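You operate a simulated robot arm through the tools that you are given. There is no shell and no other tool. Be economical: measure what you need, move in short steps, check, and stop when the job is done.

Carry out the task below with a simulated robot arm. There is one attempt and no reset: what you move stays moved.

JOB
Test the breaker at 15 mA, then at 30 mA.
Fine: slide it on first; one press at each. Dial to OFF after. Leave the breaker on if it tripped at 30, off if the display says HELD.

Only the result counts: the job must be done as asked and must still hold three seconds after the hand-in. Knocking over, shifting, dropping, spilling or breaking anything else fails it.

ROBOT AND FRAMES
A 7-joint arm with a two-finger parallel gripper, fixed in place. Base frame: the origin is at the foot of the arm, x ahead of it, y to its left, z up. Lengths are in cm, angles in degrees, forces in N, time in s.
Its first joint turns from -66.0 to 66.0 degrees. Payload 2.4 kg.
The TCP is the grasp point between the finger pads, 3 cm short of the fingertips. In the tool frame z runs along the fingers and y along their closing line. Largest opening 9.4 cm; finger width 2.8, thickness 1; the body of the gripper, 5 by 9.6 cm, starts 5.5 cm behind the TCP.
Orientation is told as [roll, pitch, yaw] about the base's x, y, z axes, in that order, counted from this pose: with the fingers straight down and closing along the base's y, the tool's x points along the base's -x, its y along +y and its z along -z.

CONTROLS
- The arm moves only by the tool apply_moves. Its argument "increments" is a list of rows, each an object of numbers (a shift or turn left out is 0, a gripper value left out holds the last): "fingers": the finger opening in cm, from 0 to 9.4; "tx", "ty", "tz": the shift along the tool's x, y, z in units of 30 mm (1.0 is 30 mm); "rx", "ry", "rz": the turn, a rotation vector about the tool's x, y, z in units of 6 degrees (1.0 is 6 degrees). In form: [{"fingers": .., "tx": .., "ty": .., "tz": .., "rx": .., "ry": .., "rz": ..}, ...]. A call has 1 to 10 rows; each row shifts and turns the commanded pose from where the row before left it, along the tool's axes as they then stand. A call with a number of a shift or a turn outside -1 to 1 is refused whole. A row lasts 0.2 s, in which the tool goes at most 5 cm and 8.6 degrees; a call with a longer step from one row to the next is refused whole, and so is a gripper value outside its range. Where a pose cannot be reached the arm comes as near as it can. A force on the tool above 60 N (or 10 N above the force at the start of the call, whichever is more), or a blocked arm, ends the call early, and 0.2 s more pass. Each finger travels about 15.3 cm/s and halts on what it meets, pressing with about 44 N; the grip force reading is that of the motor and also rises with nothing between the fingers. The clock runs only during rows and for 0.2 s after the last one: add rows that do not move to give the fingers time. It gives the time, the measured TCP pose, the force on the tool (base axes), the opening and the grip force at its end, in the units of the frame above (readings bear some noise).
- Cameras (640 x 400 px; columns grow to the right, rows downward): "scene" is fixed at [3.68, 46.87, 145.88]; the picture's right is [-0.77, -0.64, 0.00], its down [-0.28, 0.33, -0.90] and it looks along [0.58, -0.69, -0.43] (base axes); focal length 313 px, centre (320, 200). "wrist" rides on the gripper at [-3.7, 0, -5.8] in the tool frame; the picture's right is [0.00, -1.00, 0.00], its down [0.97, 0.00, -0.24] and it looks along [0.24, 0.00, 0.97] (tool axes); focal length 218 px, centre (320, 200).
- camera(camera): a new picture of that camera. The clock stands still meanwhile.
- probe_pixels(camera, pixels): there is no depth. For up to 12 entries [column, row, z] of the newest picture of that camera ("zoom" is the newest enlarged one), the place [x, y] in the base frame at which the ray of that pixel passes the height z, good to about 0.2 cm. The clock stands still meanwhile.
- zoom(camera, box): a new picture of the part [left, top, right, bottom] of that camera's present view, enlarged. The clock stands still meanwhile.
- sign_off(): hands the job in; it is judged then, once.

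Work in short steps. Measure before you move; look again where a grasp or a placing could have gone wrong, and mend it. You have 80 turns and 54 pictures in all, those below and enlarged ones among them. Open the gripper and draw the arm clear of the work before you hand the job in, unless the task says otherwise; then end with one line.

The tools are called by a JSON object that holds its "op" and its "data". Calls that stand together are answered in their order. apply_moves: Moves the arm, as the interface text tells. Its arguments: {"type":"object","properties":{"increments":{"type":"array","items":{"type":"object","properties":{"fingers":{"type":"number"},"tx":{"type":"number"},"ty":{"type":"number"},"tz":{"type":"number"},"rx":{"type":"number"},"ry":{"type":"number"},"rz":{"type":"number"}}}}},"required":["increments"]} The other tools are called the same way: camera (camera) takes a picture; probe_pixels (camera, pixels) gives the place at which the rays of pixels pass given heights; zoom (camera, box) takes an enlarged picture of a part of a camera's view; sign_off () hands the job in.

At the start:

```text
time_s: 0.0
eef_pos: [43.06, -6.97, 127.26]
tool_rot: [0.1, -0.1, 0.0]
contact_force: [0.8, 0.2, -0.3]
grip_width: 9.4
gripper_force: 0.0
```

scene: 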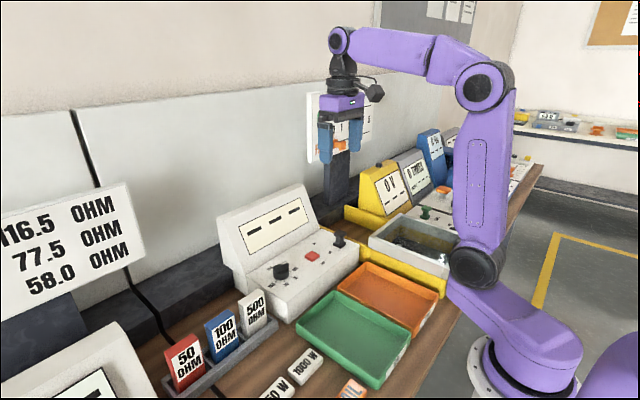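
wrist: 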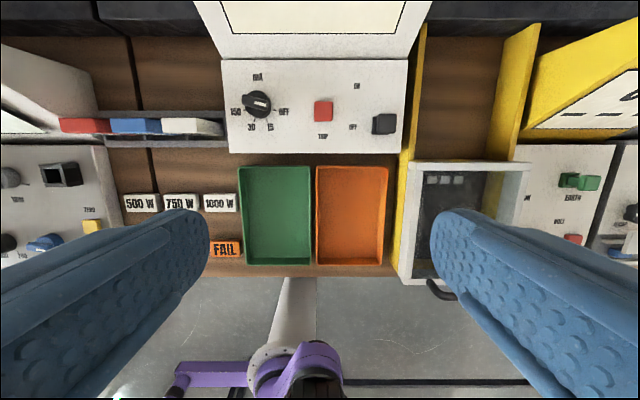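

The white console in the wrist view shows a dial (257,103), a red button (323,110) and a slide (384,123). I'll enlarge both views to read the labels.

{"op": "zoom", "data": {"camera": "wrist", "box": [215, 50, 415, 160]}}

{"op": "zoom", "data": {"camera": "scene", "box": [210, 180, 370, 320]}}

```text
3.20 times, centred on (315, 105) of wrist
```

zoom: 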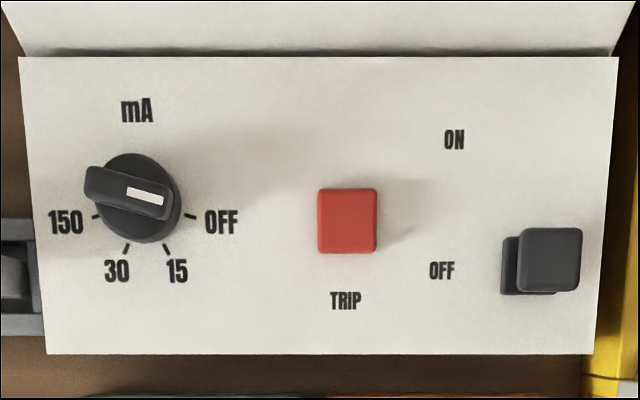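

```text
2.86 times, centred on (290, 250) of scene
```

zoom: 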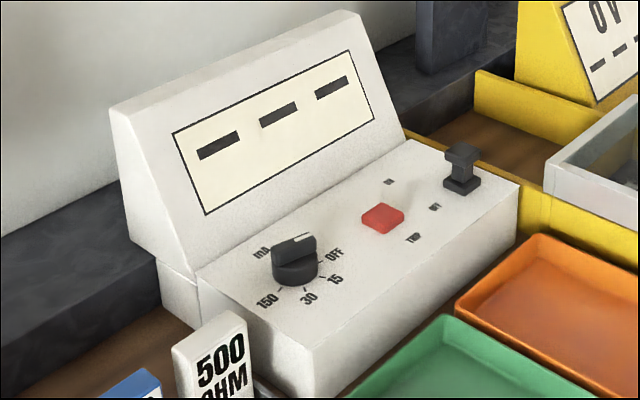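

I'll triangulate heights of the button, dial and slide from both cameras by probing candidate heights.

{"op": "probe_pixels", "data": {"camera": "wrist", "pixels": [[323.5, 109, 100], [323.5, 109, 104], [323.5, 109, 108], [257, 103, 100], [257, 103, 104], [257, 103, 108], [387, 121, 100], [387, 121, 106], [387, 121, 110], [222, 153, 104], [398, 153, 104], [221, 66, 104]]}}

{"op": "probe_pixels", "data": {"camera": "scene", "pixels": [[312, 254, 100], [312, 254, 104], [312, 254, 108], [282, 270, 100], [282, 270, 104], [282, 270, 108], [339, 236, 100], [339, 236, 106], [339, 236, 110], [289, 322, 104], [360, 246, 104], [260, 298, 104]]}}

```text
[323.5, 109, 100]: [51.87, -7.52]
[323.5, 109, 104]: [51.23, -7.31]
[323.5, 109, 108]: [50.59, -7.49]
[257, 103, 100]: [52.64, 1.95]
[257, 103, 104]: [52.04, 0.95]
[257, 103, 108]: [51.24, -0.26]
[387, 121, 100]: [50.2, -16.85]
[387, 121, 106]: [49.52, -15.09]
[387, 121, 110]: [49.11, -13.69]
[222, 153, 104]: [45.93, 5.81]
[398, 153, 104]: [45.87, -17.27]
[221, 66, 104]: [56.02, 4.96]
```

```text
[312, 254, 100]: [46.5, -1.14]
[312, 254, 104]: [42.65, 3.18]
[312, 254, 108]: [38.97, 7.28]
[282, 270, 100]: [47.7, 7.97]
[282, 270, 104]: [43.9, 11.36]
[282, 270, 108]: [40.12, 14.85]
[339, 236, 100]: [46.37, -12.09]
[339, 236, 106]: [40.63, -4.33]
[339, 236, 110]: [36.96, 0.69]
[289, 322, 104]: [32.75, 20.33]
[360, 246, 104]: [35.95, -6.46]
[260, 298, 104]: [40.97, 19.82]
```

Triangulation puts the control tops near z≈94–95 with slide near (51,-18). I'll descend about 12 cm for a closer look.

{"op": "apply_moves", "data": {"increments": [{"tz": 1, "ty": -0.5, "tx": -0.3, "fingers": 9.4}, {"tz": 1, "ty": -0.5, "tx": -0.3}, {"tz": 1, "ty": 0, "tx": -0.3}, {"tz": 1}, {}]}}

{"op": "camera", "data": {"camera": "wrist"}}

{"op": "camera", "data": {"camera": "scene"}}

```text
time_s: 1.2
eef_pos: [45.7, -9.81, 115.19]
tool_rot: [0.0, 0.0, 0.0]
contact_force: [0.6, -0.3, -0.1]
grip_width: 9.42
gripper_force: 0.0
```

```text
49 pictures are left
```

wrist: 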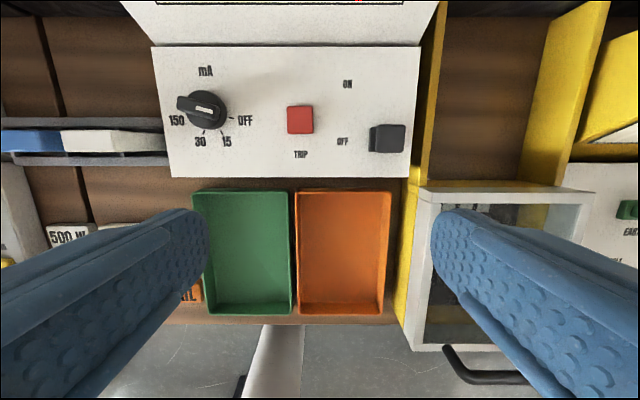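

```text
48 pictures are left
```

scene: 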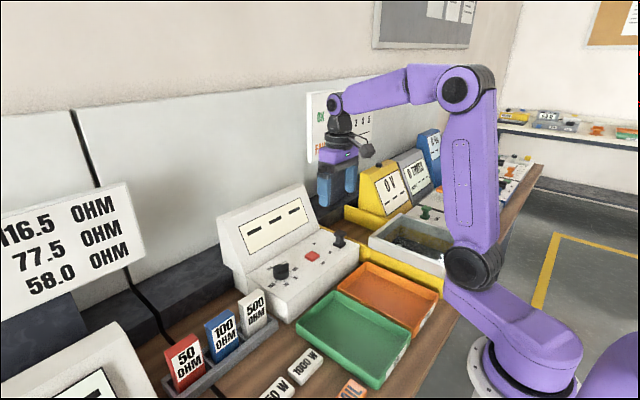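

The console grew by ~1.375x, suggesting panel around z≈91–94. I'll probe again in both pictures.

{"op": "probe_pixels", "data": {"camera": "wrist", "pixels": [[300, 119, 88], [300, 119, 96], [391, 138, 88], [391, 138, 98], [202, 109, 90], [202, 109, 98], [172, 177, 88], [172, 177, 96], [410, 177, 88], [410, 177, 96], [193, 191, 88], [193, 191, 96]]}}

{"op": "zoom", "data": {"camera": "scene", "box": [240, 220, 368, 300]}}

{"op": "zoom", "data": {"camera": "wrist", "box": [280, 60, 420, 170]}}

```text
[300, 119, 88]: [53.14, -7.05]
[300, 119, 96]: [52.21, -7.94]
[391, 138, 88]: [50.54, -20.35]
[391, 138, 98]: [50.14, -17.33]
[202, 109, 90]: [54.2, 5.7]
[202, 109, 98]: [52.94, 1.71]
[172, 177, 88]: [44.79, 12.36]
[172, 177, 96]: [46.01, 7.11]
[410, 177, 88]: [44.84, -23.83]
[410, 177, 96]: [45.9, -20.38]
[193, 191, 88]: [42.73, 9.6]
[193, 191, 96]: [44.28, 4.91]
```

```text
5.00 times, centred on (304, 260) of scene
```

zoom: 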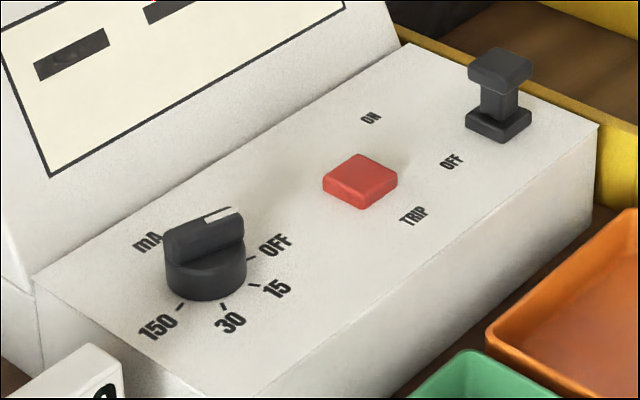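

```text
3.64 times, centred on (350, 115) of wrist
```

zoom: 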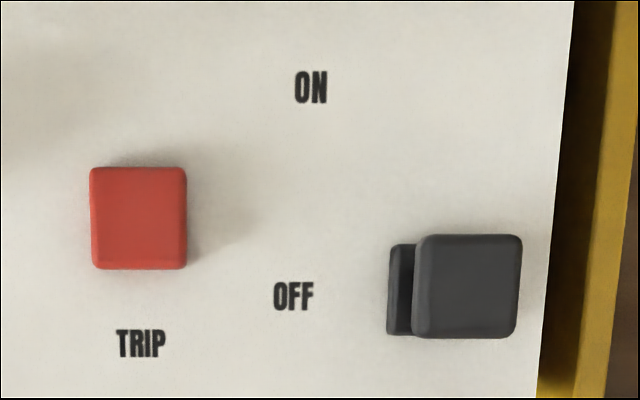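

Estimates: panel z≈92, slide cap top z≈97 at (50.2,-17.7), button top z≈94 at (52.3,-7.6), dial top z≈96 near (53.2,2.9). I'll close the fingers and hover just in front (−x) of the slide, tips at about z 97.5, to check.

{"op": "apply_moves", "data": {"increments": [{"fingers": 0, "ty": -0.9}, {"ty": -0.9, "tx": 0.1}, {"ty": -0.83, "tz": 0.5}, {"tz": 1}, {"tz": 1}, {"tz": 1}, {"tz": 1}, {"tz": 0.4}, {}]}}

{"op": "camera", "data": {"camera": "wrist"}}

{"op": "zoom", "data": {"camera": "scene", "box": [260, 170, 420, 270]}}

```text
time_s: 3.2
eef_pos: [45.42, -17.87, 100.55]
tool_rot: [0.0, -0.1, 0.0]
contact_force: [-0.7, 0.7, -0.2]
grip_width: 0.02
gripper_force: 32.8
```

```text
45 pictures are left
```

wrist: 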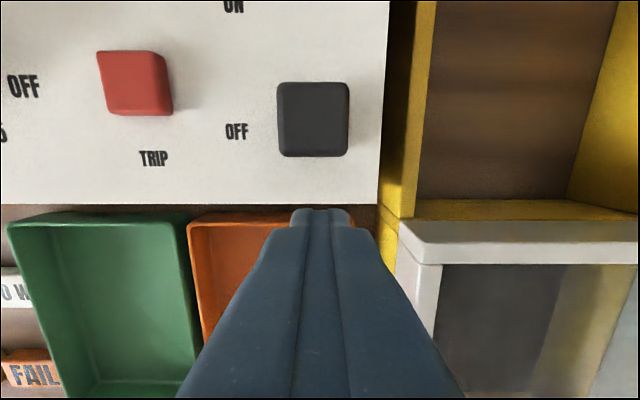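

```text
4.00 times, centred on (340, 220) of scene
```

zoom: 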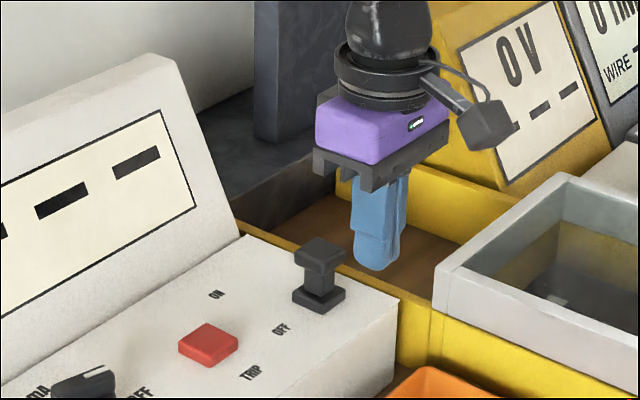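

The closed fingers (tip at 320,212) line up with the slide cap (313,118) and stand clear in front of it. I'll lower 3.6 cm, then push +x in small steps.

{"op": "apply_moves", "data": {"increments": [{"tz": 0.6}, {"tz": 0.6}, {"tx": -0.3}, {"tx": -0.3}, {}]}}

{"op": "camera", "data": {"camera": "wrist"}}

{"op": "zoom", "data": {"camera": "scene", "box": [260, 170, 420, 270]}}

```text
time_s: 4.4
eef_pos: [47.31, -17.76, 96.79]
tool_rot: [0.0, 0.1, 0.1]
contact_force: [-2.3, -0.2, -0.7]
grip_width: 0.01
gripper_force: 33.0
```

```text
43 pictures are left
```

wrist: 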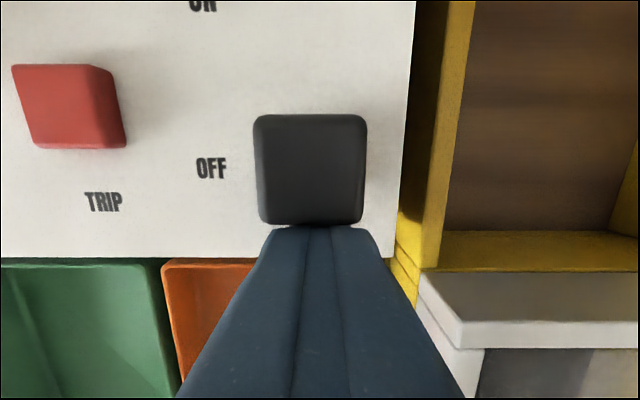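

```text
4.00 times, centred on (340, 220) of scene
```

zoom: 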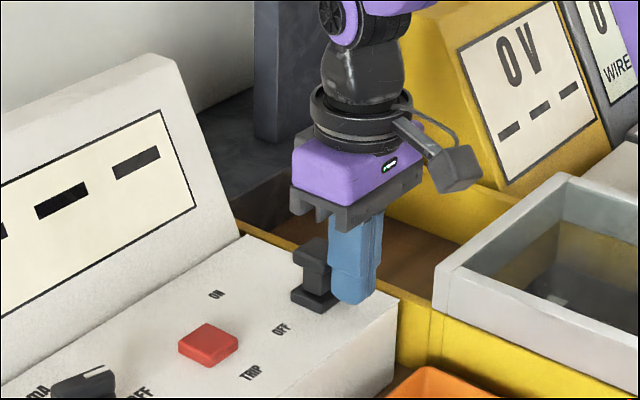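

The finger now touches the cap (force x −2.3). I push +x 4 cm in small steps.

{"op": "apply_moves", "data": {"increments": [{"tx": -0.2}, {"tx": -0.2}, {"tx": -0.2}, {"tx": -0.2}, {"tx": -0.2}, {"tx": -0.2}, {}]}}

{"op": "camera", "data": {"camera": "wrist"}}

```text
time_s: 6.0
eef_pos: [50.99, -17.8, 97.03]
tool_rot: [0.0, 0.0, 0.1]
contact_force: [-1.6, -0.3, 0.9]
grip_width: 0.0
gripper_force: 32.9
```

```text
41 pictures are left
```

wrist: 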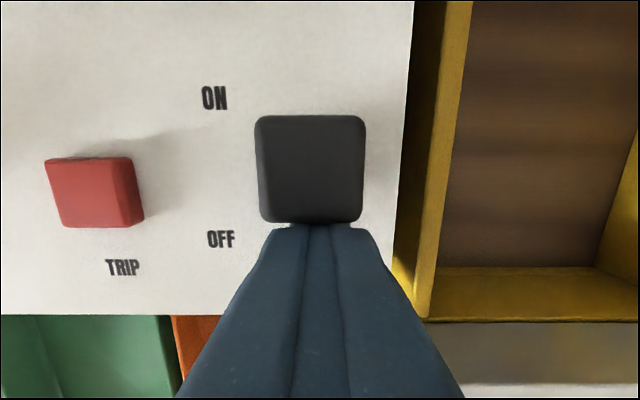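

The slide moves freely; ON label (213,97) is ~3.5 cm further. I push on in small steps until it stops.

{"op": "apply_moves", "data": {"increments": [{"tx": -0.2}, {"tx": -0.2}, {"tx": -0.2}, {"tx": -0.2}, {"tx": -0.15}, {}]}}

{"op": "camera", "data": {"camera": "wrist"}}

{"op": "camera", "data": {"camera": "scene"}}

```text
time_s: 7.0
eef_pos: [52.23, -17.86, 96.84]
tool_rot: [0.4, 1.8, -0.1]
contact_force: [-12.5, 1.2, 3.1]
grip_width: 0.01
gripper_force: 33.4
stopped in row 4: the force on the tool passed its limit (the readings are from after the stop); the commanded pose is now the measured one
```

```text
40 pictures are left
```

wrist: 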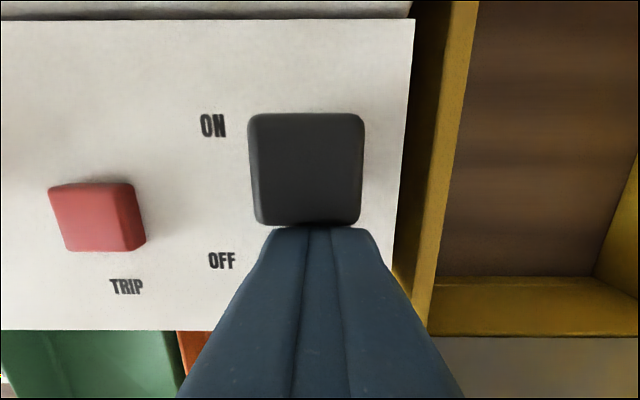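

```text
39 pictures are left
```

scene: 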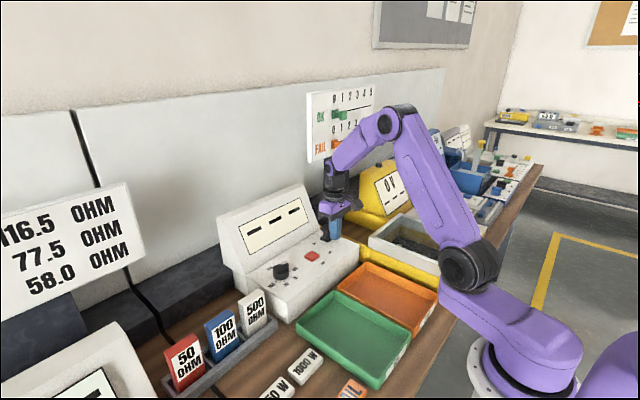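

The slide hit its stop (−12.5 N after ~5 cm). I back off, level the tool, rise and check the slide.

{"op": "apply_moves", "data": {"increments": [{"tx": 0.4, "ry": -0.3, "rx": 0.07}, {"tx": 0.4}, {"tz": -1}, {"tz": -1}, {"tz": -1, "ty": 0.8}, {"tz": -1, "ty": 1}, {"tx": 0.3, "ty": 1}, {"ty": 0.5}, {}]}}

{"op": "camera", "data": {"camera": "wrist"}}

{"op": "zoom", "data": {"camera": "scene", "box": [220, 180, 380, 280]}}

```text
time_s: 9.0
eef_pos: [48.9, -7.82, 108.95]
tool_rot: [0.0, -0.2, -0.1]
contact_force: [0.4, 0.5, -1.5]
grip_width: 0.0
gripper_force: 33.2
```

```text
38 pictures are left
```

wrist: 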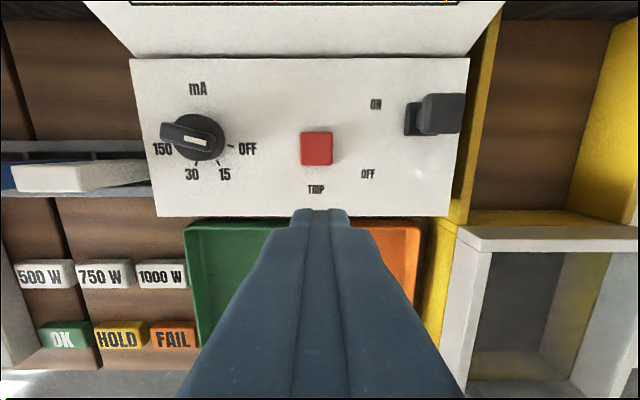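

```text
4.00 times, centred on (300, 230) of scene
```

zoom: 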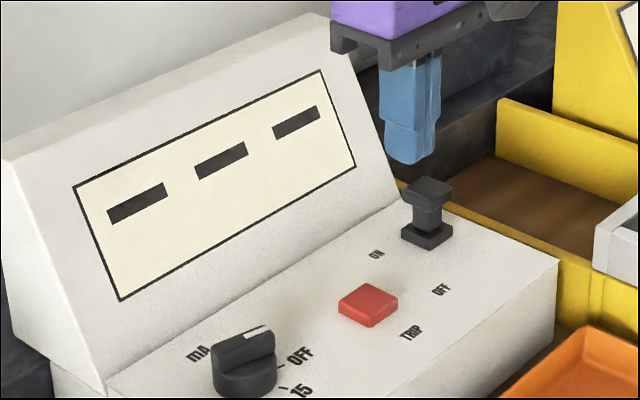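

Slide is at ON. Now locate the dial: bar top centre about (188,134), base circle about (201,140); ticks OFF(231,146), 15(219,163), 30(198,163).

{"op": "zoom", "data": {"camera": "wrist", "box": [140, 75, 268, 195]}}

{"op": "probe_pixels", "data": {"camera": "wrist", "pixels": [[192, 134, 95], [192, 134, 96], [201, 140, 93], [201, 140, 94], [231, 146, 92], [219, 163, 92], [198, 163, 92], [317, 147, 94], [424, 115, 97]]}}

```text
3.33 times, centred on (204, 135) of wrist
```

zoom: 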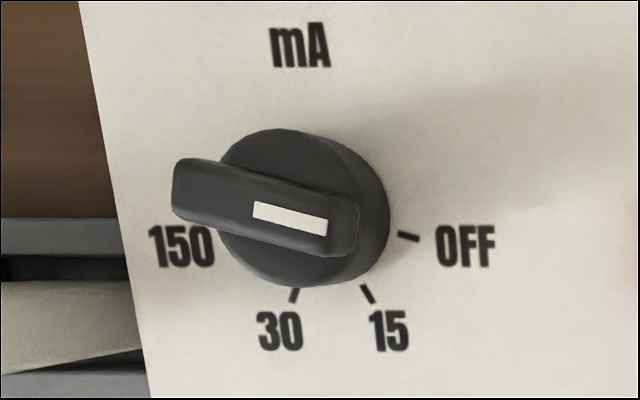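

```text
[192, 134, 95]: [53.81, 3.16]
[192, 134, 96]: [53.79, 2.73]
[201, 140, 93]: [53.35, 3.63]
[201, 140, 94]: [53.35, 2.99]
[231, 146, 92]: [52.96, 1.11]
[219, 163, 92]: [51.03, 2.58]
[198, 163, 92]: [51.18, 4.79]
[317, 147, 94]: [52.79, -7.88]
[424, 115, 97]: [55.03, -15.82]
```

Dial centre ≈ (53.5,3.6), bar about 13° clockwise from −y, with ticks roughly 50° apart. I'll move above it, open to 5 cm and start yawing counter-clockwise.

{"op": "apply_moves", "data": {"increments": [{"ty": 0.95, "tx": -0.4, "fingers": 5}, {"ty": 0.95, "tx": -0.4}, {"ty": 0.95, "tx": -0.4}, {"ty": 0.95, "tx": -0.33}, {"rz": -1}, {"rz": -1}, {"rz": -1}, {"rz": -1}, {"rz": -1}, {"rz": -1}]}}

{"op": "apply_moves", "data": {"increments": [{"rz": -1}, {"rz": -1}, {"rz": -1}, {"rz": -1}, {"rz": -1}, {"rz": -1}, {"rz": -0.83}, {}]}}

{"op": "camera", "data": {"camera": "wrist"}}

```text
time_s: 11.2
eef_pos: [53.69, 3.42, 108.84]
tool_rot: [-0.2, -0.2, 36.0]
contact_force: [-0.4, 0.2, 0.2]
grip_width: 5.01
gripper_force: 0.1
```

```text
time_s: 13.0
eef_pos: [53.69, 3.58, 108.8]
tool_rot: [-0.3, 0.0, 77.0]
contact_force: [-0.2, -0.4, 0.6]
grip_width: 4.96
gripper_force: 0.1
```

```text
35 pictures are left
```

wrist: 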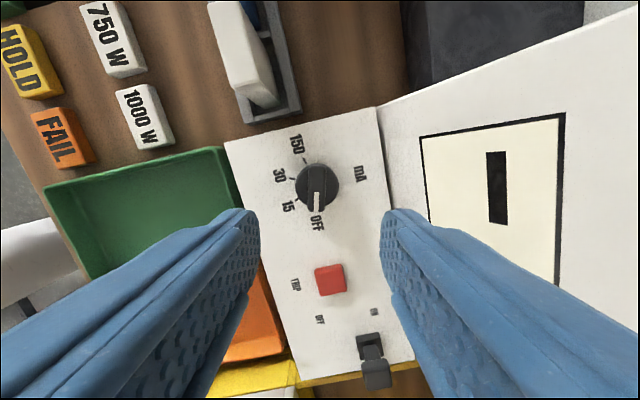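

The bar (317,187) sits at the grasp line (320,190) and is aligned. I descend to TCP z≈97.6.

{"op": "apply_moves", "data": {"increments": [{"tz": 1, "ty": 0.03}, {"tz": 1}, {"tz": 1}, {"tz": 0.5}, {"tz": 0.2}, {}]}}

{"op": "camera", "data": {"camera": "wrist"}}

{"op": "zoom", "data": {"camera": "scene", "box": [200, 180, 360, 300]}}

```text
time_s: 14.4
eef_pos: [53.66, 3.54, 97.74]
tool_rot: [-0.3, 0.0, 76.9]
contact_force: [0.4, -0.9, -0.2]
grip_width: 5.01
gripper_force: 0.0
```

```text
34 pictures are left
```

wrist: 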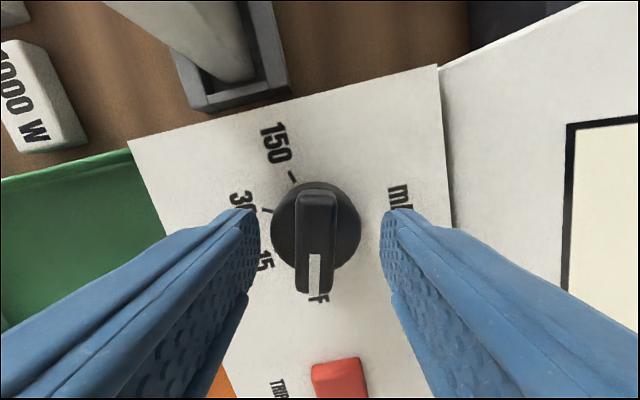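

```text
3.33 times, centred on (280, 240) of scene
```

zoom: 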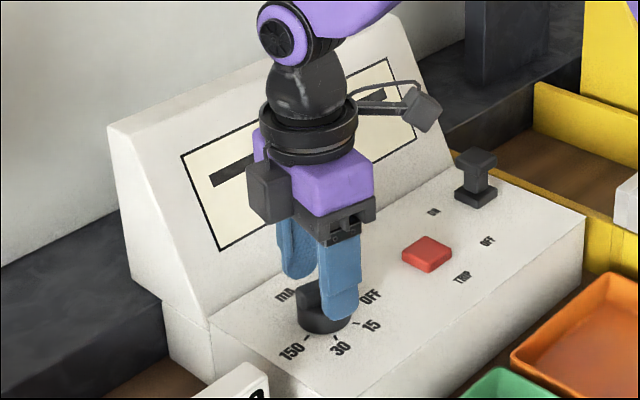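

The disc centre (316,228) lies on the tool axis and the bar is between the pads. I close on it.

{"op": "apply_moves", "data": {"increments": [{"fingers": 2.5}, {"fingers": 0.5}, {}, {}]}}

{"op": "zoom", "data": {"camera": "wrist", "box": [200, 120, 440, 320]}}

```text
time_s: 15.4
eef_pos: [53.56, 3.59, 97.75]
tool_rot: [0.0, 0.0, 76.7]
contact_force: [-17.7, 2.6, 5.4]
grip_width: 1.61
gripper_force: 44.8
```

```text
2.00 times, centred on (320, 220) of wrist
```

zoom: 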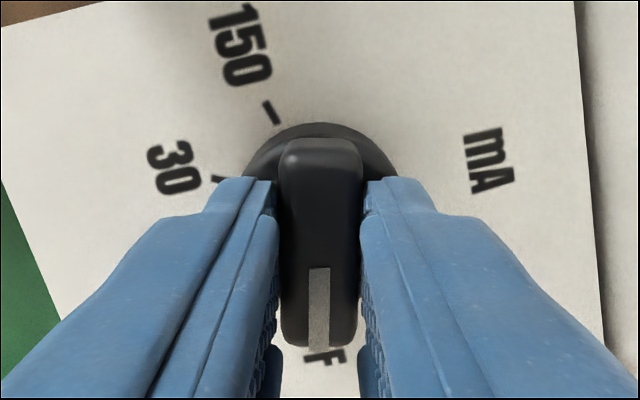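

Bar gripped (1.61 cm), with −17.7 N sideways; I ease 0.15 cm toward −x and turn clockwise ~24° to start.

{"op": "apply_moves", "data": {"increments": [{"ty": 0.05}, {"rz": 0.7}, {"rz": 0.7}, {"rz": 0.7}, {"rz": 0.7}, {"rz": 0.7}, {"rz": 0.7}, {}]}}

{"op": "camera", "data": {"camera": "wrist"}}

```text
time_s: 17.2
eef_pos: [53.58, 3.43, 97.75]
tool_rot: [-0.4, -0.2, 51.7]
contact_force: [4.4, 10.0, -15.4]
grip_width: 1.58
gripper_force: 44.7
```

```text
31 pictures are left
```

wrist: 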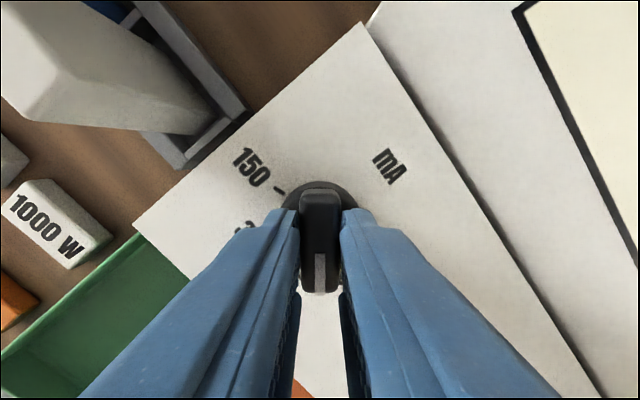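

The dial turns with the gripper. I continue another ~25°, then check against the ticks.

{"op": "apply_moves", "data": {"increments": [{"rz": 0.7}, {"rz": 0.7}, {"rz": 0.7}, {"rz": 0.7}, {"rz": 0.7}, {"rz": 0.65}, {}]}}

{"op": "apply_moves", "data": {"increments": [{"fingers": 4}, {}, {"tz": -0.6}, {"tz": -1}, {"tz": -1}, {"tz": -1}, {}]}}

{"op": "zoom", "data": {"camera": "wrist", "box": [220, 110, 420, 260]}}

```text
time_s: 18.8
eef_pos: [53.56, 3.56, 97.79]
tool_rot: [-0.2, -0.4, 26.7]
contact_force: [17.8, 10.0, -26.0]
grip_width: 1.59
gripper_force: 45.4
```

```text
time_s: 20.4
eef_pos: [53.33, 3.53, 108.56]
tool_rot: [-0.2, -0.2, 26.8]
contact_force: [-0.4, 0.1, -0.3]
grip_width: 4.0
gripper_force: 0.2
```

```text
2.67 times, centred on (320, 185) of wrist
```

zoom: 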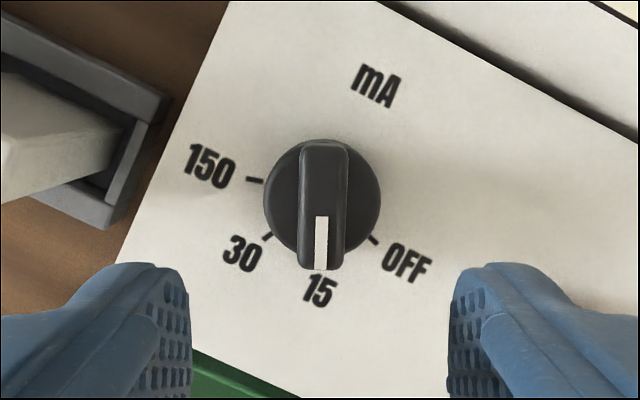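

The dial points at 15. Now close the fingers and move over the red button at ≈(52.5,-7.8), staying high.

{"op": "apply_moves", "data": {"increments": [{"fingers": 0, "tx": 0.49, "ty": -0.81}, {"tx": 0.49, "ty": -0.81}, {"tx": 0.49, "ty": -0.81}, {"tx": 0.477, "ty": -0.805}, {"tz": 1}, {"tz": 0.8}, {}]}}

{"op": "camera", "data": {"camera": "wrist"}}

{"op": "camera", "data": {"camera": "scene"}}

```text
time_s: 22.0
eef_pos: [52.42, -7.63, 103.21]
tool_rot: [-0.2, -0.3, 26.8]
contact_force: [-0.2, 0.2, 0.1]
grip_width: 0.0
gripper_force: 33.2
```

```text
29 pictures are left
```

wrist: 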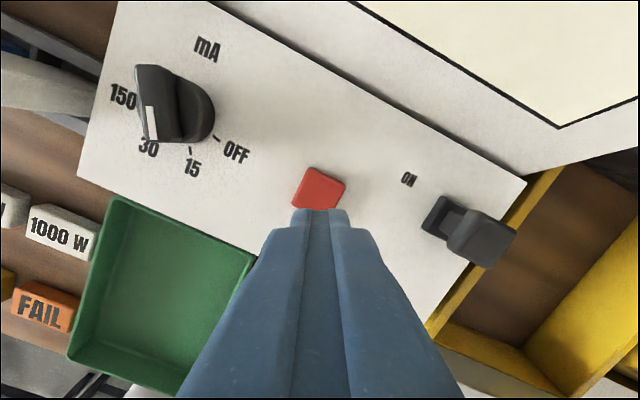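

```text
28 pictures are left
```

scene: 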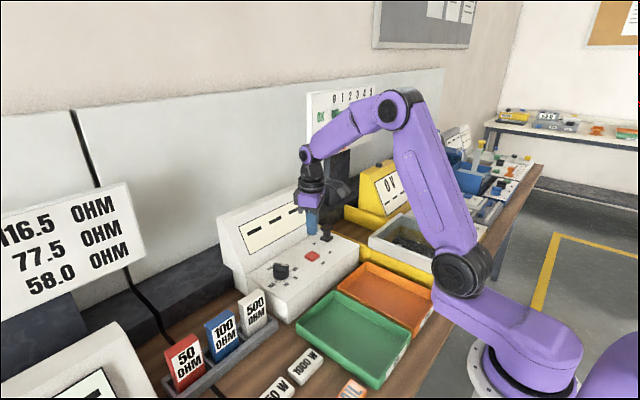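

Button centre (318,195) is almost under the tool axis (320,200). I descend and press in small steps without letting go.

{"op": "apply_moves", "data": {"increments": [{"tz": 1, "tx": -0.08}, {"tz": 0.65}, {"tz": 0.1}, {"tz": 0.1}, {"tz": 0.1}, {"tz": 0.1}, {"tz": 0.1}]}}

{"op": "zoom", "data": {"camera": "scene", "box": [210, 170, 370, 290]}}

```text
time_s: 23.6
eef_pos: [52.72, -7.56, 96.58]
tool_rot: [-0.2, -0.1, 26.8]
contact_force: [-0.6, 0.4, -0.3]
grip_width: 0.02
gripper_force: 32.8
```

```text
3.33 times, centred on (290, 230) of scene
```

zoom: 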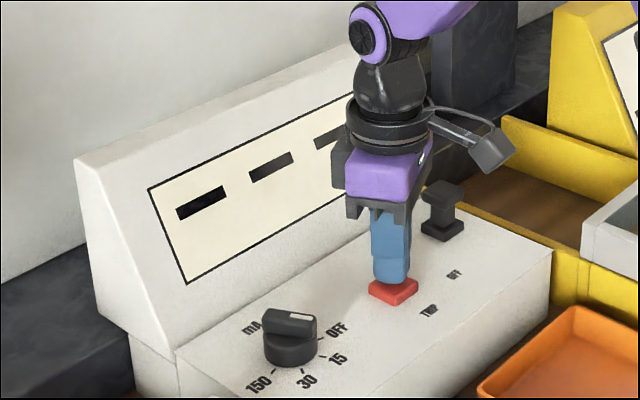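

No contact yet at tip z≈93.6, apparently just touching the button top. Continue in 0.2 cm steps.

{"op": "apply_moves", "data": {"increments": [{"tz": 0.07}, {"tz": 0.07}, {"tz": 0.07}, {}]}}

{"op": "zoom", "data": {"camera": "scene", "box": [210, 170, 370, 290]}}

```text
time_s: 24.6
eef_pos: [52.95, -7.59, 96.08]
tool_rot: [-0.3, -0.2, 26.9]
contact_force: [-1.5, 0.4, 3.4]
grip_width: 0.0
gripper_force: 32.8
```

```text
3.33 times, centred on (290, 230) of scene
```

zoom: 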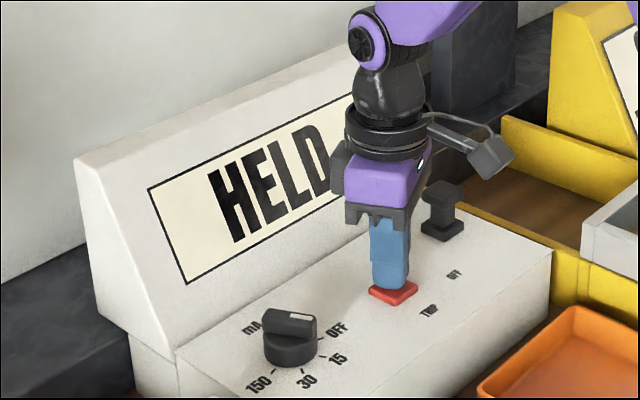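

The display reads HELD at 15 mA, one press registered. I rise straight up and return over the dial with fingers open.

{"op": "apply_moves", "data": {"increments": [{"tz": -0.5}, {"tz": -1}, {"tz": -1}, {"tz": -1}, {"tz": -0.6, "fingers": 5}, {"tx": -0.46, "ty": 0.81}, {"tx": -0.46, "ty": 0.81}, {"tx": -0.46, "ty": 0.81}, {"tx": -0.46, "ty": 0.8}, {}]}}

{"op": "camera", "data": {"camera": "wrist"}}

{"op": "zoom", "data": {"camera": "scene", "box": [210, 170, 370, 290]}}

```text
time_s: 26.8
eef_pos: [53.13, 3.53, 108.35]
tool_rot: [-0.2, -0.3, 26.7]
contact_force: [0.6, 0.1, 0.0]
grip_width: 4.99
gripper_force: 0.0
```

```text
25 pictures are left
```

wrist: 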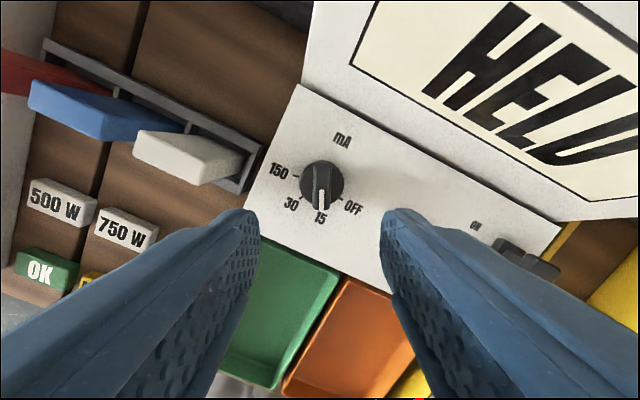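

```text
3.33 times, centred on (290, 230) of scene
```

zoom: 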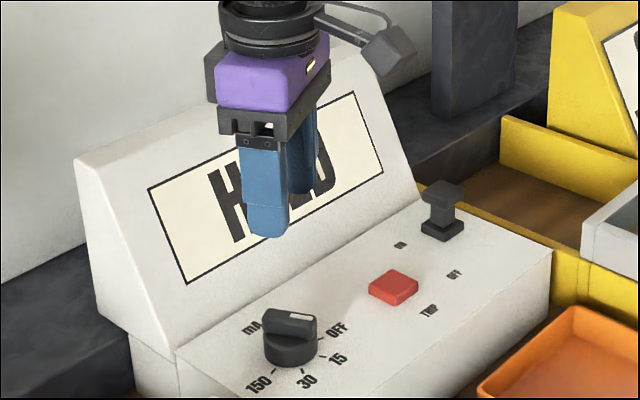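

Slide still ON, dial bar at (322,185) vs axis (320,190): a small correction of +0.37 cm in x. I descend and grip.

{"op": "apply_moves", "data": {"increments": [{"tx": -0.11, "ty": -0.055}, {"tz": 1}, {"tz": 1}, {"tz": 1}, {"tz": 0.53}, {}, {"fingers": 2.5}, {"fingers": 0.5}, {}, {}]}}

```text
time_s: 29.0
eef_pos: [53.65, 3.6, 98.06]
tool_rot: [0.0, -0.2, 26.9]
contact_force: [-2.1, 1.7, -4.7]
grip_width: 1.57
gripper_force: 44.7
```

Gripped squarely. I turn 51° clockwise to 30.

{"op": "apply_moves", "data": {"increments": [{"rz": 0.85}, {"rz": 0.85}, {"rz": 0.85}, {"rz": 0.85}, {"rz": 0.85}, {}]}}

{"op": "apply_moves", "data": {"increments": [{"rz": 0.85}, {"rz": 0.85}, {"rz": 0.85}, {"rz": 0.85}, {"rz": 0.85}, {}]}}

{"op": "apply_moves", "data": {"increments": [{"fingers": 4}, {}, {"tz": -0.6}, {"tz": -1}, {"tz": -1}, {"tz": -1}, {}]}}

{"op": "zoom", "data": {"camera": "wrist", "box": [220, 110, 420, 260]}}

```text
time_s: 30.4
eef_pos: [53.65, 3.48, 97.92]
tool_rot: [0.1, -0.2, 1.3]
contact_force: [-14.0, 3.1, 25.4]
grip_width: 1.57
gripper_force: 45.6
```

```text
time_s: 31.8
eef_pos: [53.62, 3.38, 97.83]
tool_rot: [0.1, -0.3, -24.3]
contact_force: [-14.0, -1.2, 26.8]
grip_width: 1.58
gripper_force: 44.5
```

```text
time_s: 33.4
eef_pos: [53.68, 3.42, 108.65]
tool_rot: [0.1, -0.2, -24.3]
contact_force: [-0.4, 0.0, -1.4]
grip_width: 3.99
gripper_force: 0.0
```

```text
2.67 times, centred on (320, 185) of wrist
```

zoom: 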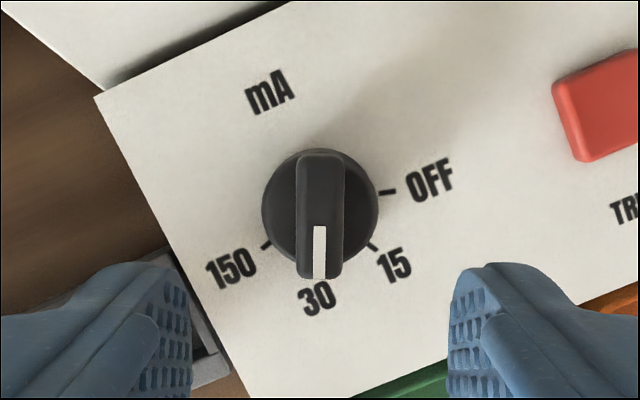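

The dial points at 30. Move to the button with fingers closed.

{"op": "apply_moves", "data": {"increments": [{"fingers": 0, "tx": -0.306, "ty": -0.876}, {"tx": -0.306, "ty": -0.876}, {"tx": -0.306, "ty": -0.876}, {"tx": -0.306, "ty": -0.876}, {"tz": 1}, {"tz": 0.8}, {}]}}

{"op": "camera", "data": {"camera": "wrist"}}

```text
time_s: 35.0
eef_pos: [52.56, -7.55, 103.29]
tool_rot: [0.1, -0.3, -24.3]
contact_force: [-0.2, 0.0, 0.3]
grip_width: 0.0
gripper_force: 33.2
```

```text
22 pictures are left
```

wrist: 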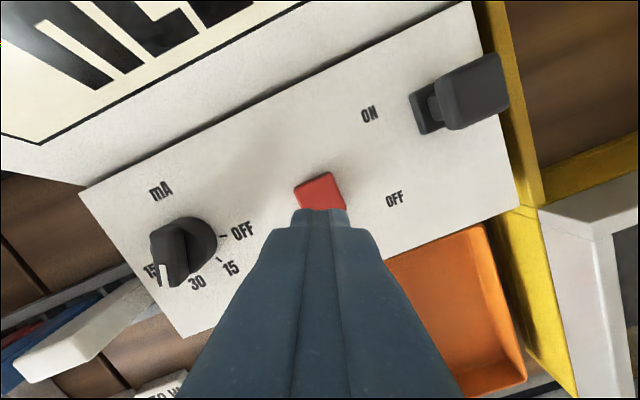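

Button centre ≈(320,197), on axis. Descend and press once.

{"op": "apply_moves", "data": {"increments": [{"tz": 1}, {"tz": 0.9}, {"tz": 0.2}, {"tz": 0.1}, {"tz": 0.07}, {"tz": 0.07}, {"tz": 0.07}, {}]}}

{"op": "zoom", "data": {"camera": "scene", "box": [210, 170, 370, 290]}}

```text
time_s: 36.8
eef_pos: [52.71, -7.56, 96.0]
tool_rot: [0.1, -0.3, -24.1]
contact_force: [-4.0, 1.0, 10.5]
grip_width: 0.0
gripper_force: 33.2
```

```text
3.33 times, centred on (290, 230) of scene
```

zoom: 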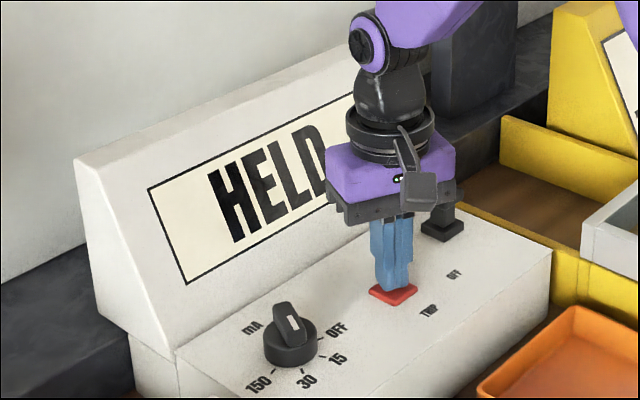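

Display shows HELD; the press force is 10.5 N, deeper than the first one. To be sure it registered I press 0.15 cm more without releasing and look again.

{"op": "apply_moves", "data": {"increments": [{"tz": 0.05}, {}, {}, {}]}}

{"op": "zoom", "data": {"camera": "scene", "box": [210, 170, 370, 290]}}

```text
time_s: 37.8
eef_pos: [52.81, -7.69, 95.86]
tool_rot: [0.0, -0.3, -24.1]
contact_force: [-5.2, 0.7, 18.3]
grip_width: 0.0
gripper_force: 33.3
```

```text
3.33 times, centred on (290, 230) of scene
```

zoom: 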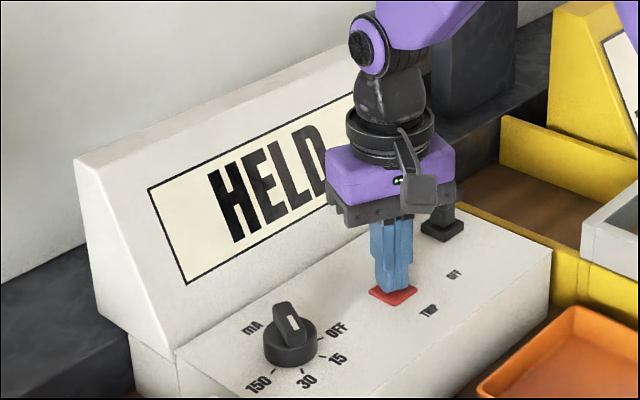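

Still HELD at 30 mA with 18 N on the button, fully pressed. I release straight up and return over the dial.

{"op": "apply_moves", "data": {"increments": [{"tz": -0.6}, {"tz": -1}, {"tz": -1}, {"tz": -1}, {"tz": -0.6, "fingers": 5}, {"tx": 0.302, "ty": 0.878}, {"tx": 0.302, "ty": 0.878}, {"tx": 0.302, "ty": 0.878}, {"tx": 0.302, "ty": 0.878}, {}]}}

{"op": "camera", "data": {"camera": "wrist"}}

{"op": "camera", "data": {"camera": "scene"}}

```text
time_s: 40.0
eef_pos: [53.82, 3.56, 108.49]
tool_rot: [0.0, -0.3, -24.2]
contact_force: [-0.1, 0.5, -0.1]
grip_width: 4.99
gripper_force: 0.1
```

```text
19 pictures are left
```

wrist: 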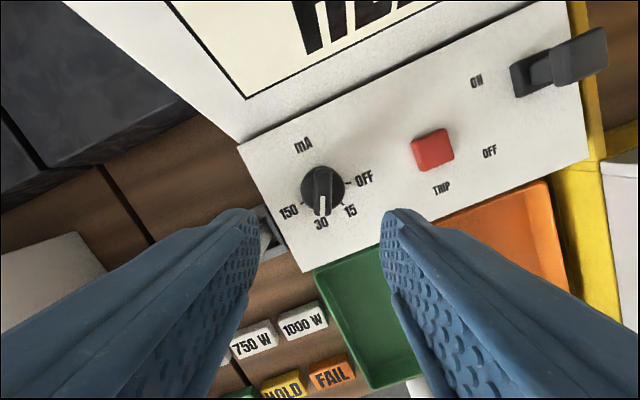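

```text
18 pictures are left
```

scene: 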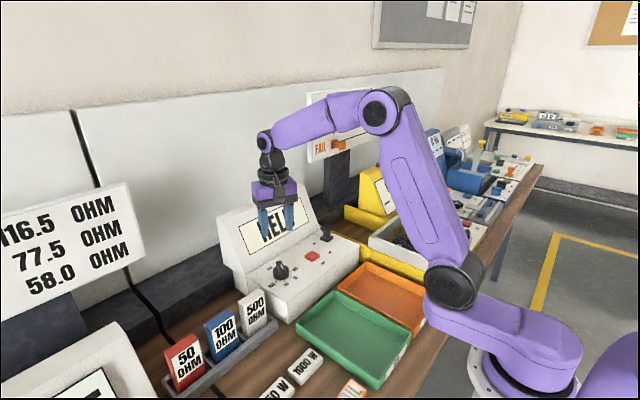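

Slide ON, dial at 30, HELD remains. Grip the dial again to turn it back ~101° to OFF.

{"op": "apply_moves", "data": {"increments": [{"tx": 0.04, "ty": -0.05}, {"tz": 1}, {"tz": 1}, {"tz": 1}, {"tz": 0.54}, {}, {"fingers": 2.5}, {"fingers": 0.5}, {}, {}]}}

{"op": "apply_moves", "data": {"increments": [{"rz": -0.85}, {"rz": -0.85}, {"rz": -0.85}, {"rz": -0.85}, {"rz": -0.85}, {"rz": -0.85}, {"rz": -0.85}, {"rz": -0.85}, {"rz": -0.85}, {"rz": -0.85}]}}

{"op": "apply_moves", "data": {"increments": [{"rz": -0.85}, {"rz": -0.85}, {"rz": -0.85}, {"rz": -0.85}, {"rz": -0.85}, {"rz": -0.85}, {"rz": -0.85}, {"rz": -0.85}, {"rz": -0.85}, {"rz": -0.75}]}}

```text
time_s: 42.2
eef_pos: [53.69, 3.44, 97.9]
tool_rot: [0.0, -0.2, -24.2]
contact_force: [-2.9, -5.8, -5.7]
grip_width: 1.6
gripper_force: 44.9
```

```text
time_s: 44.4
eef_pos: [53.71, 3.62, 98.0]
tool_rot: [-0.2, -0.6, 26.9]
contact_force: [8.1, 19.1, 10.9]
grip_width: 1.57
gripper_force: 45.0
```

```text
time_s: 46.6
eef_pos: [53.55, 3.75, 97.76]
tool_rot: [-0.1, -0.2, 77.0]
contact_force: [-2.3, 24.5, 20.4]
grip_width: 1.61
gripper_force: 44.9
```

Turned to yaw 77, the original OFF orientation. Release, rise and check.

{"op": "apply_moves", "data": {"increments": [{"fingers": 4}, {}, {"tz": -0.6}, {"tz": -1}, {"tz": -1}, {"tz": -1}, {}]}}

{"op": "zoom", "data": {"camera": "wrist", "box": [220, 110, 420, 260]}}

```text
time_s: 48.2
eef_pos: [53.52, 3.34, 108.55]
tool_rot: [-0.2, 0.0, 77.2]
contact_force: [0.4, -0.1, 0.1]
grip_width: 3.99
gripper_force: 0.1
```

```text
2.67 times, centred on (320, 185) of wrist
```

zoom: 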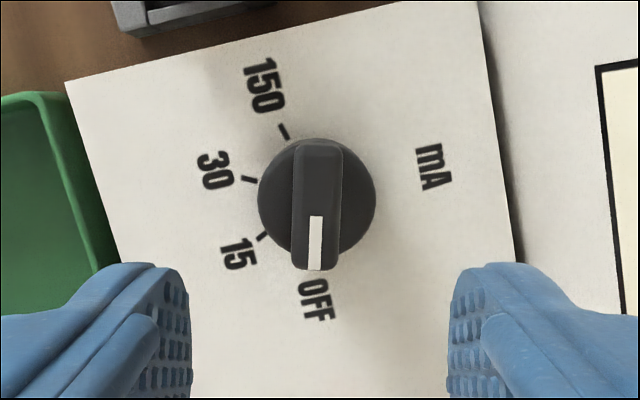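

Dial is at OFF. HELD means the slide goes OFF: I rotate to yaw 90 so the fingers close along x, and move over the slide cap (≈(55.2,-17.7)).

{"op": "apply_moves", "data": {"increments": [{"rz": -1, "fingers": 7}, {"rz": -1}, {"rz": -0.13}, {"tx": 1, "ty": -0.1}, {"tx": 1, "ty": -0.1}, {"tx": 1, "ty": -0.1}, {"tx": 1, "ty": -0.1}, {"tx": 1, "ty": -0.1}, {"tx": 1, "ty": -0.07}, {"tx": 1}]}}

{"op": "camera", "data": {"camera": "wrist"}}

{"op": "camera", "data": {"camera": "scene"}}

```text
time_s: 50.4
eef_pos: [55.15, -17.71, 108.63]
tool_rot: [-0.2, 0.0, 89.9]
contact_force: [0.7, -0.1, -0.1]
grip_width: 6.98
gripper_force: 0.1
```

```text
16 pictures are left
```

wrist: 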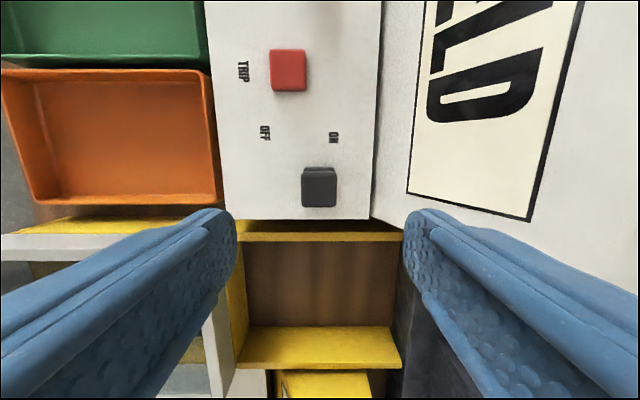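

```text
15 pictures are left
```

scene: 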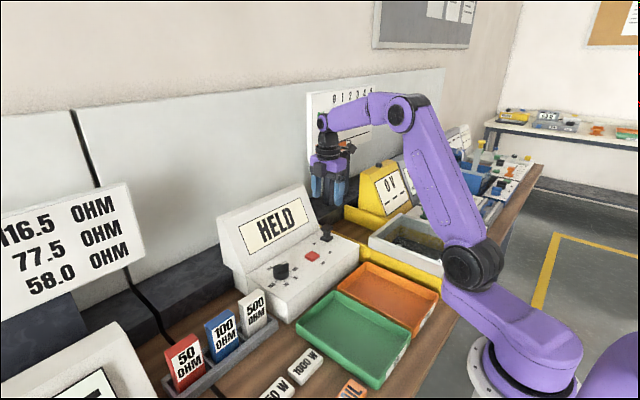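

The cap (320,187) is on the tool axis. I narrow to 5.4 cm to keep clear of the display foot and descend to TCP z≈97.

{"op": "apply_moves", "data": {"increments": [{"fingers": 5.4}, {}, {"tz": 1}, {"tz": 1}, {"tz": 1}, {"tz": 0.6}, {"tz": 0.25}, {}]}}

{"op": "camera", "data": {"camera": "wrist"}}

```text
time_s: 52.2
eef_pos: [55.32, -17.51, 96.96]
tool_rot: [-0.3, 0.0, 90.0]
contact_force: [-0.5, -0.2, -0.3]
grip_width: 5.41
gripper_force: 0.0
```

```text
14 pictures are left
```

wrist: 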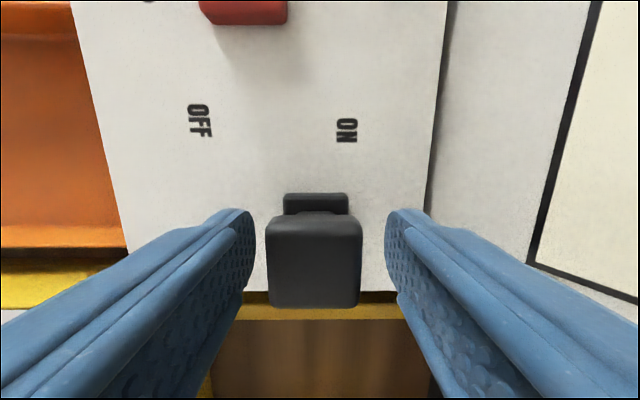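

The cap is between the fingers. I drag toward −x (tool +y) until it stops.

{"op": "apply_moves", "data": {"increments": [{"ty": 0.25}, {"ty": 0.25}, {"ty": 0.25}, {"ty": 0.25}, {"ty": 0.25}, {"ty": 0.25}, {"ty": 0.2}, {"ty": 0.15}, {"ty": 0.12}, {"ty": 0.1}]}}

{"op": "camera", "data": {"camera": "wrist"}}

```text
time_s: 54.4
eef_pos: [49.19, -17.58, 97.09]
tool_rot: [-0.3, 0.0, 90.1]
contact_force: [2.6, 0.0, -1.2]
grip_width: 5.49
gripper_force: 1.2
```

```text
13 pictures are left
```

wrist: 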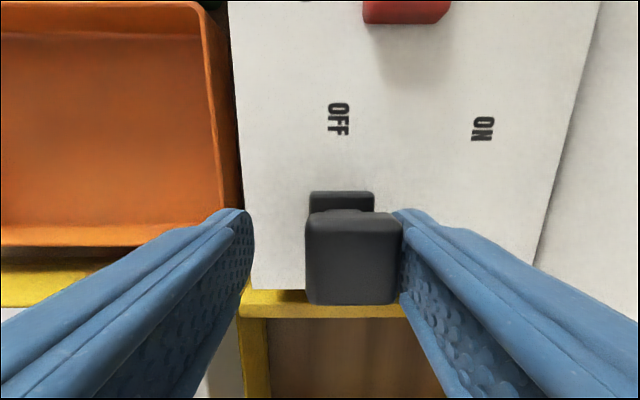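

Slide base (342,200) is level with OFF (338,118). A few more small steps to reach the stop.

{"op": "apply_moves", "data": {"increments": [{"ty": 0.07}, {"ty": 0.07}, {"ty": 0.07}, {}]}}

```text
time_s: 55.4
eef_pos: [48.69, -17.51, 97.14]
tool_rot: [-0.5, 0.0, 90.1]
contact_force: [18.9, 2.5, -4.0]
grip_width: 6.47
gripper_force: 8.9
```

Stop reached (18.9 N). I center back on the cap, rise straight up and check.

{"op": "apply_moves", "data": {"increments": [{"ty": -0.2}, {"ty": -0.2}, {}, {"tz": -0.5}, {"tz": -1}, {"tz": -1}, {"tz": -1}, {"tz": -1}, {}]}}

{"op": "apply_moves", "data": {"increments": [{"tz": -1, "ty": 0.5}, {"tz": -1, "ty": 1}, {"tz": -1, "ty": 1}, {"fingers": 9.4}, {}]}}

{"op": "camera", "data": {"camera": "wrist"}}

{"op": "camera", "data": {"camera": "scene"}}

{"op": "zoom", "data": {"camera": "scene", "box": [210, 170, 370, 290]}}

```text
time_s: 57.4
eef_pos: [49.58, -17.78, 110.54]
tool_rot: [-0.4, 0.1, 89.9]
contact_force: [0.1, 0.1, 0.1]
grip_width: 5.4
gripper_force: 0.1
```

```text
time_s: 58.6
eef_pos: [42.04, -17.6, 119.58]
tool_rot: [-0.2, 0.1, 89.9]
contact_force: [-0.6, -1.2, -0.2]
grip_width: 9.4
gripper_force: 0.1
```

```text
12 pictures are left
```

wrist: 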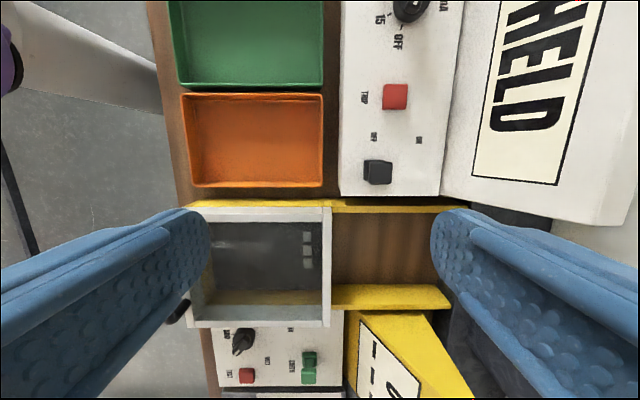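

```text
11 pictures are left
```

scene: 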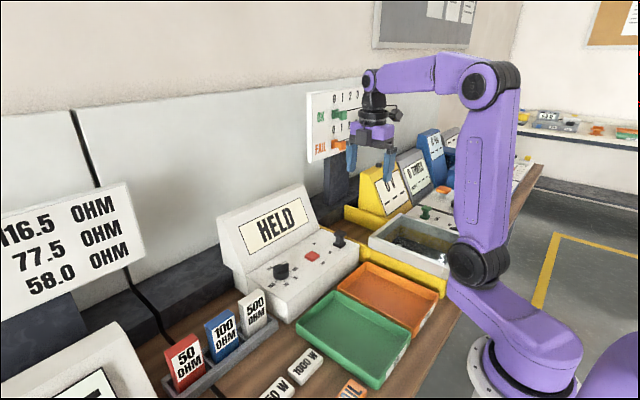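

```text
3.33 times, centred on (290, 230) of scene
```

zoom: 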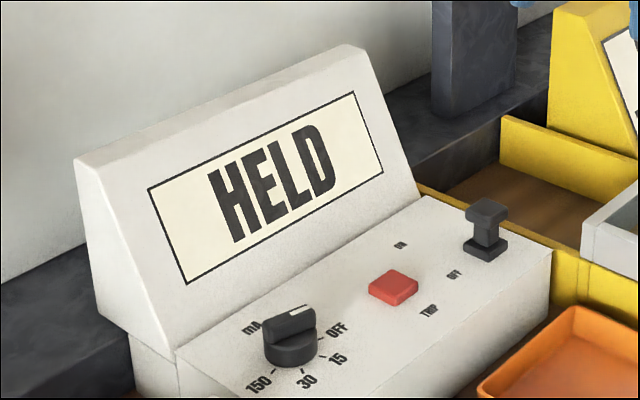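

The slide is at OFF, the dial is at OFF, the display shows HELD, and the arm is clear with the gripper open. I hand the job in.

{"op": "sign_off", "data": {}}

```text
The job is handed in.
```

I tested the breaker once at 15 mA and once at 30 mA; the display read HELD after both, so the dial is back at OFF and the breaker is off.
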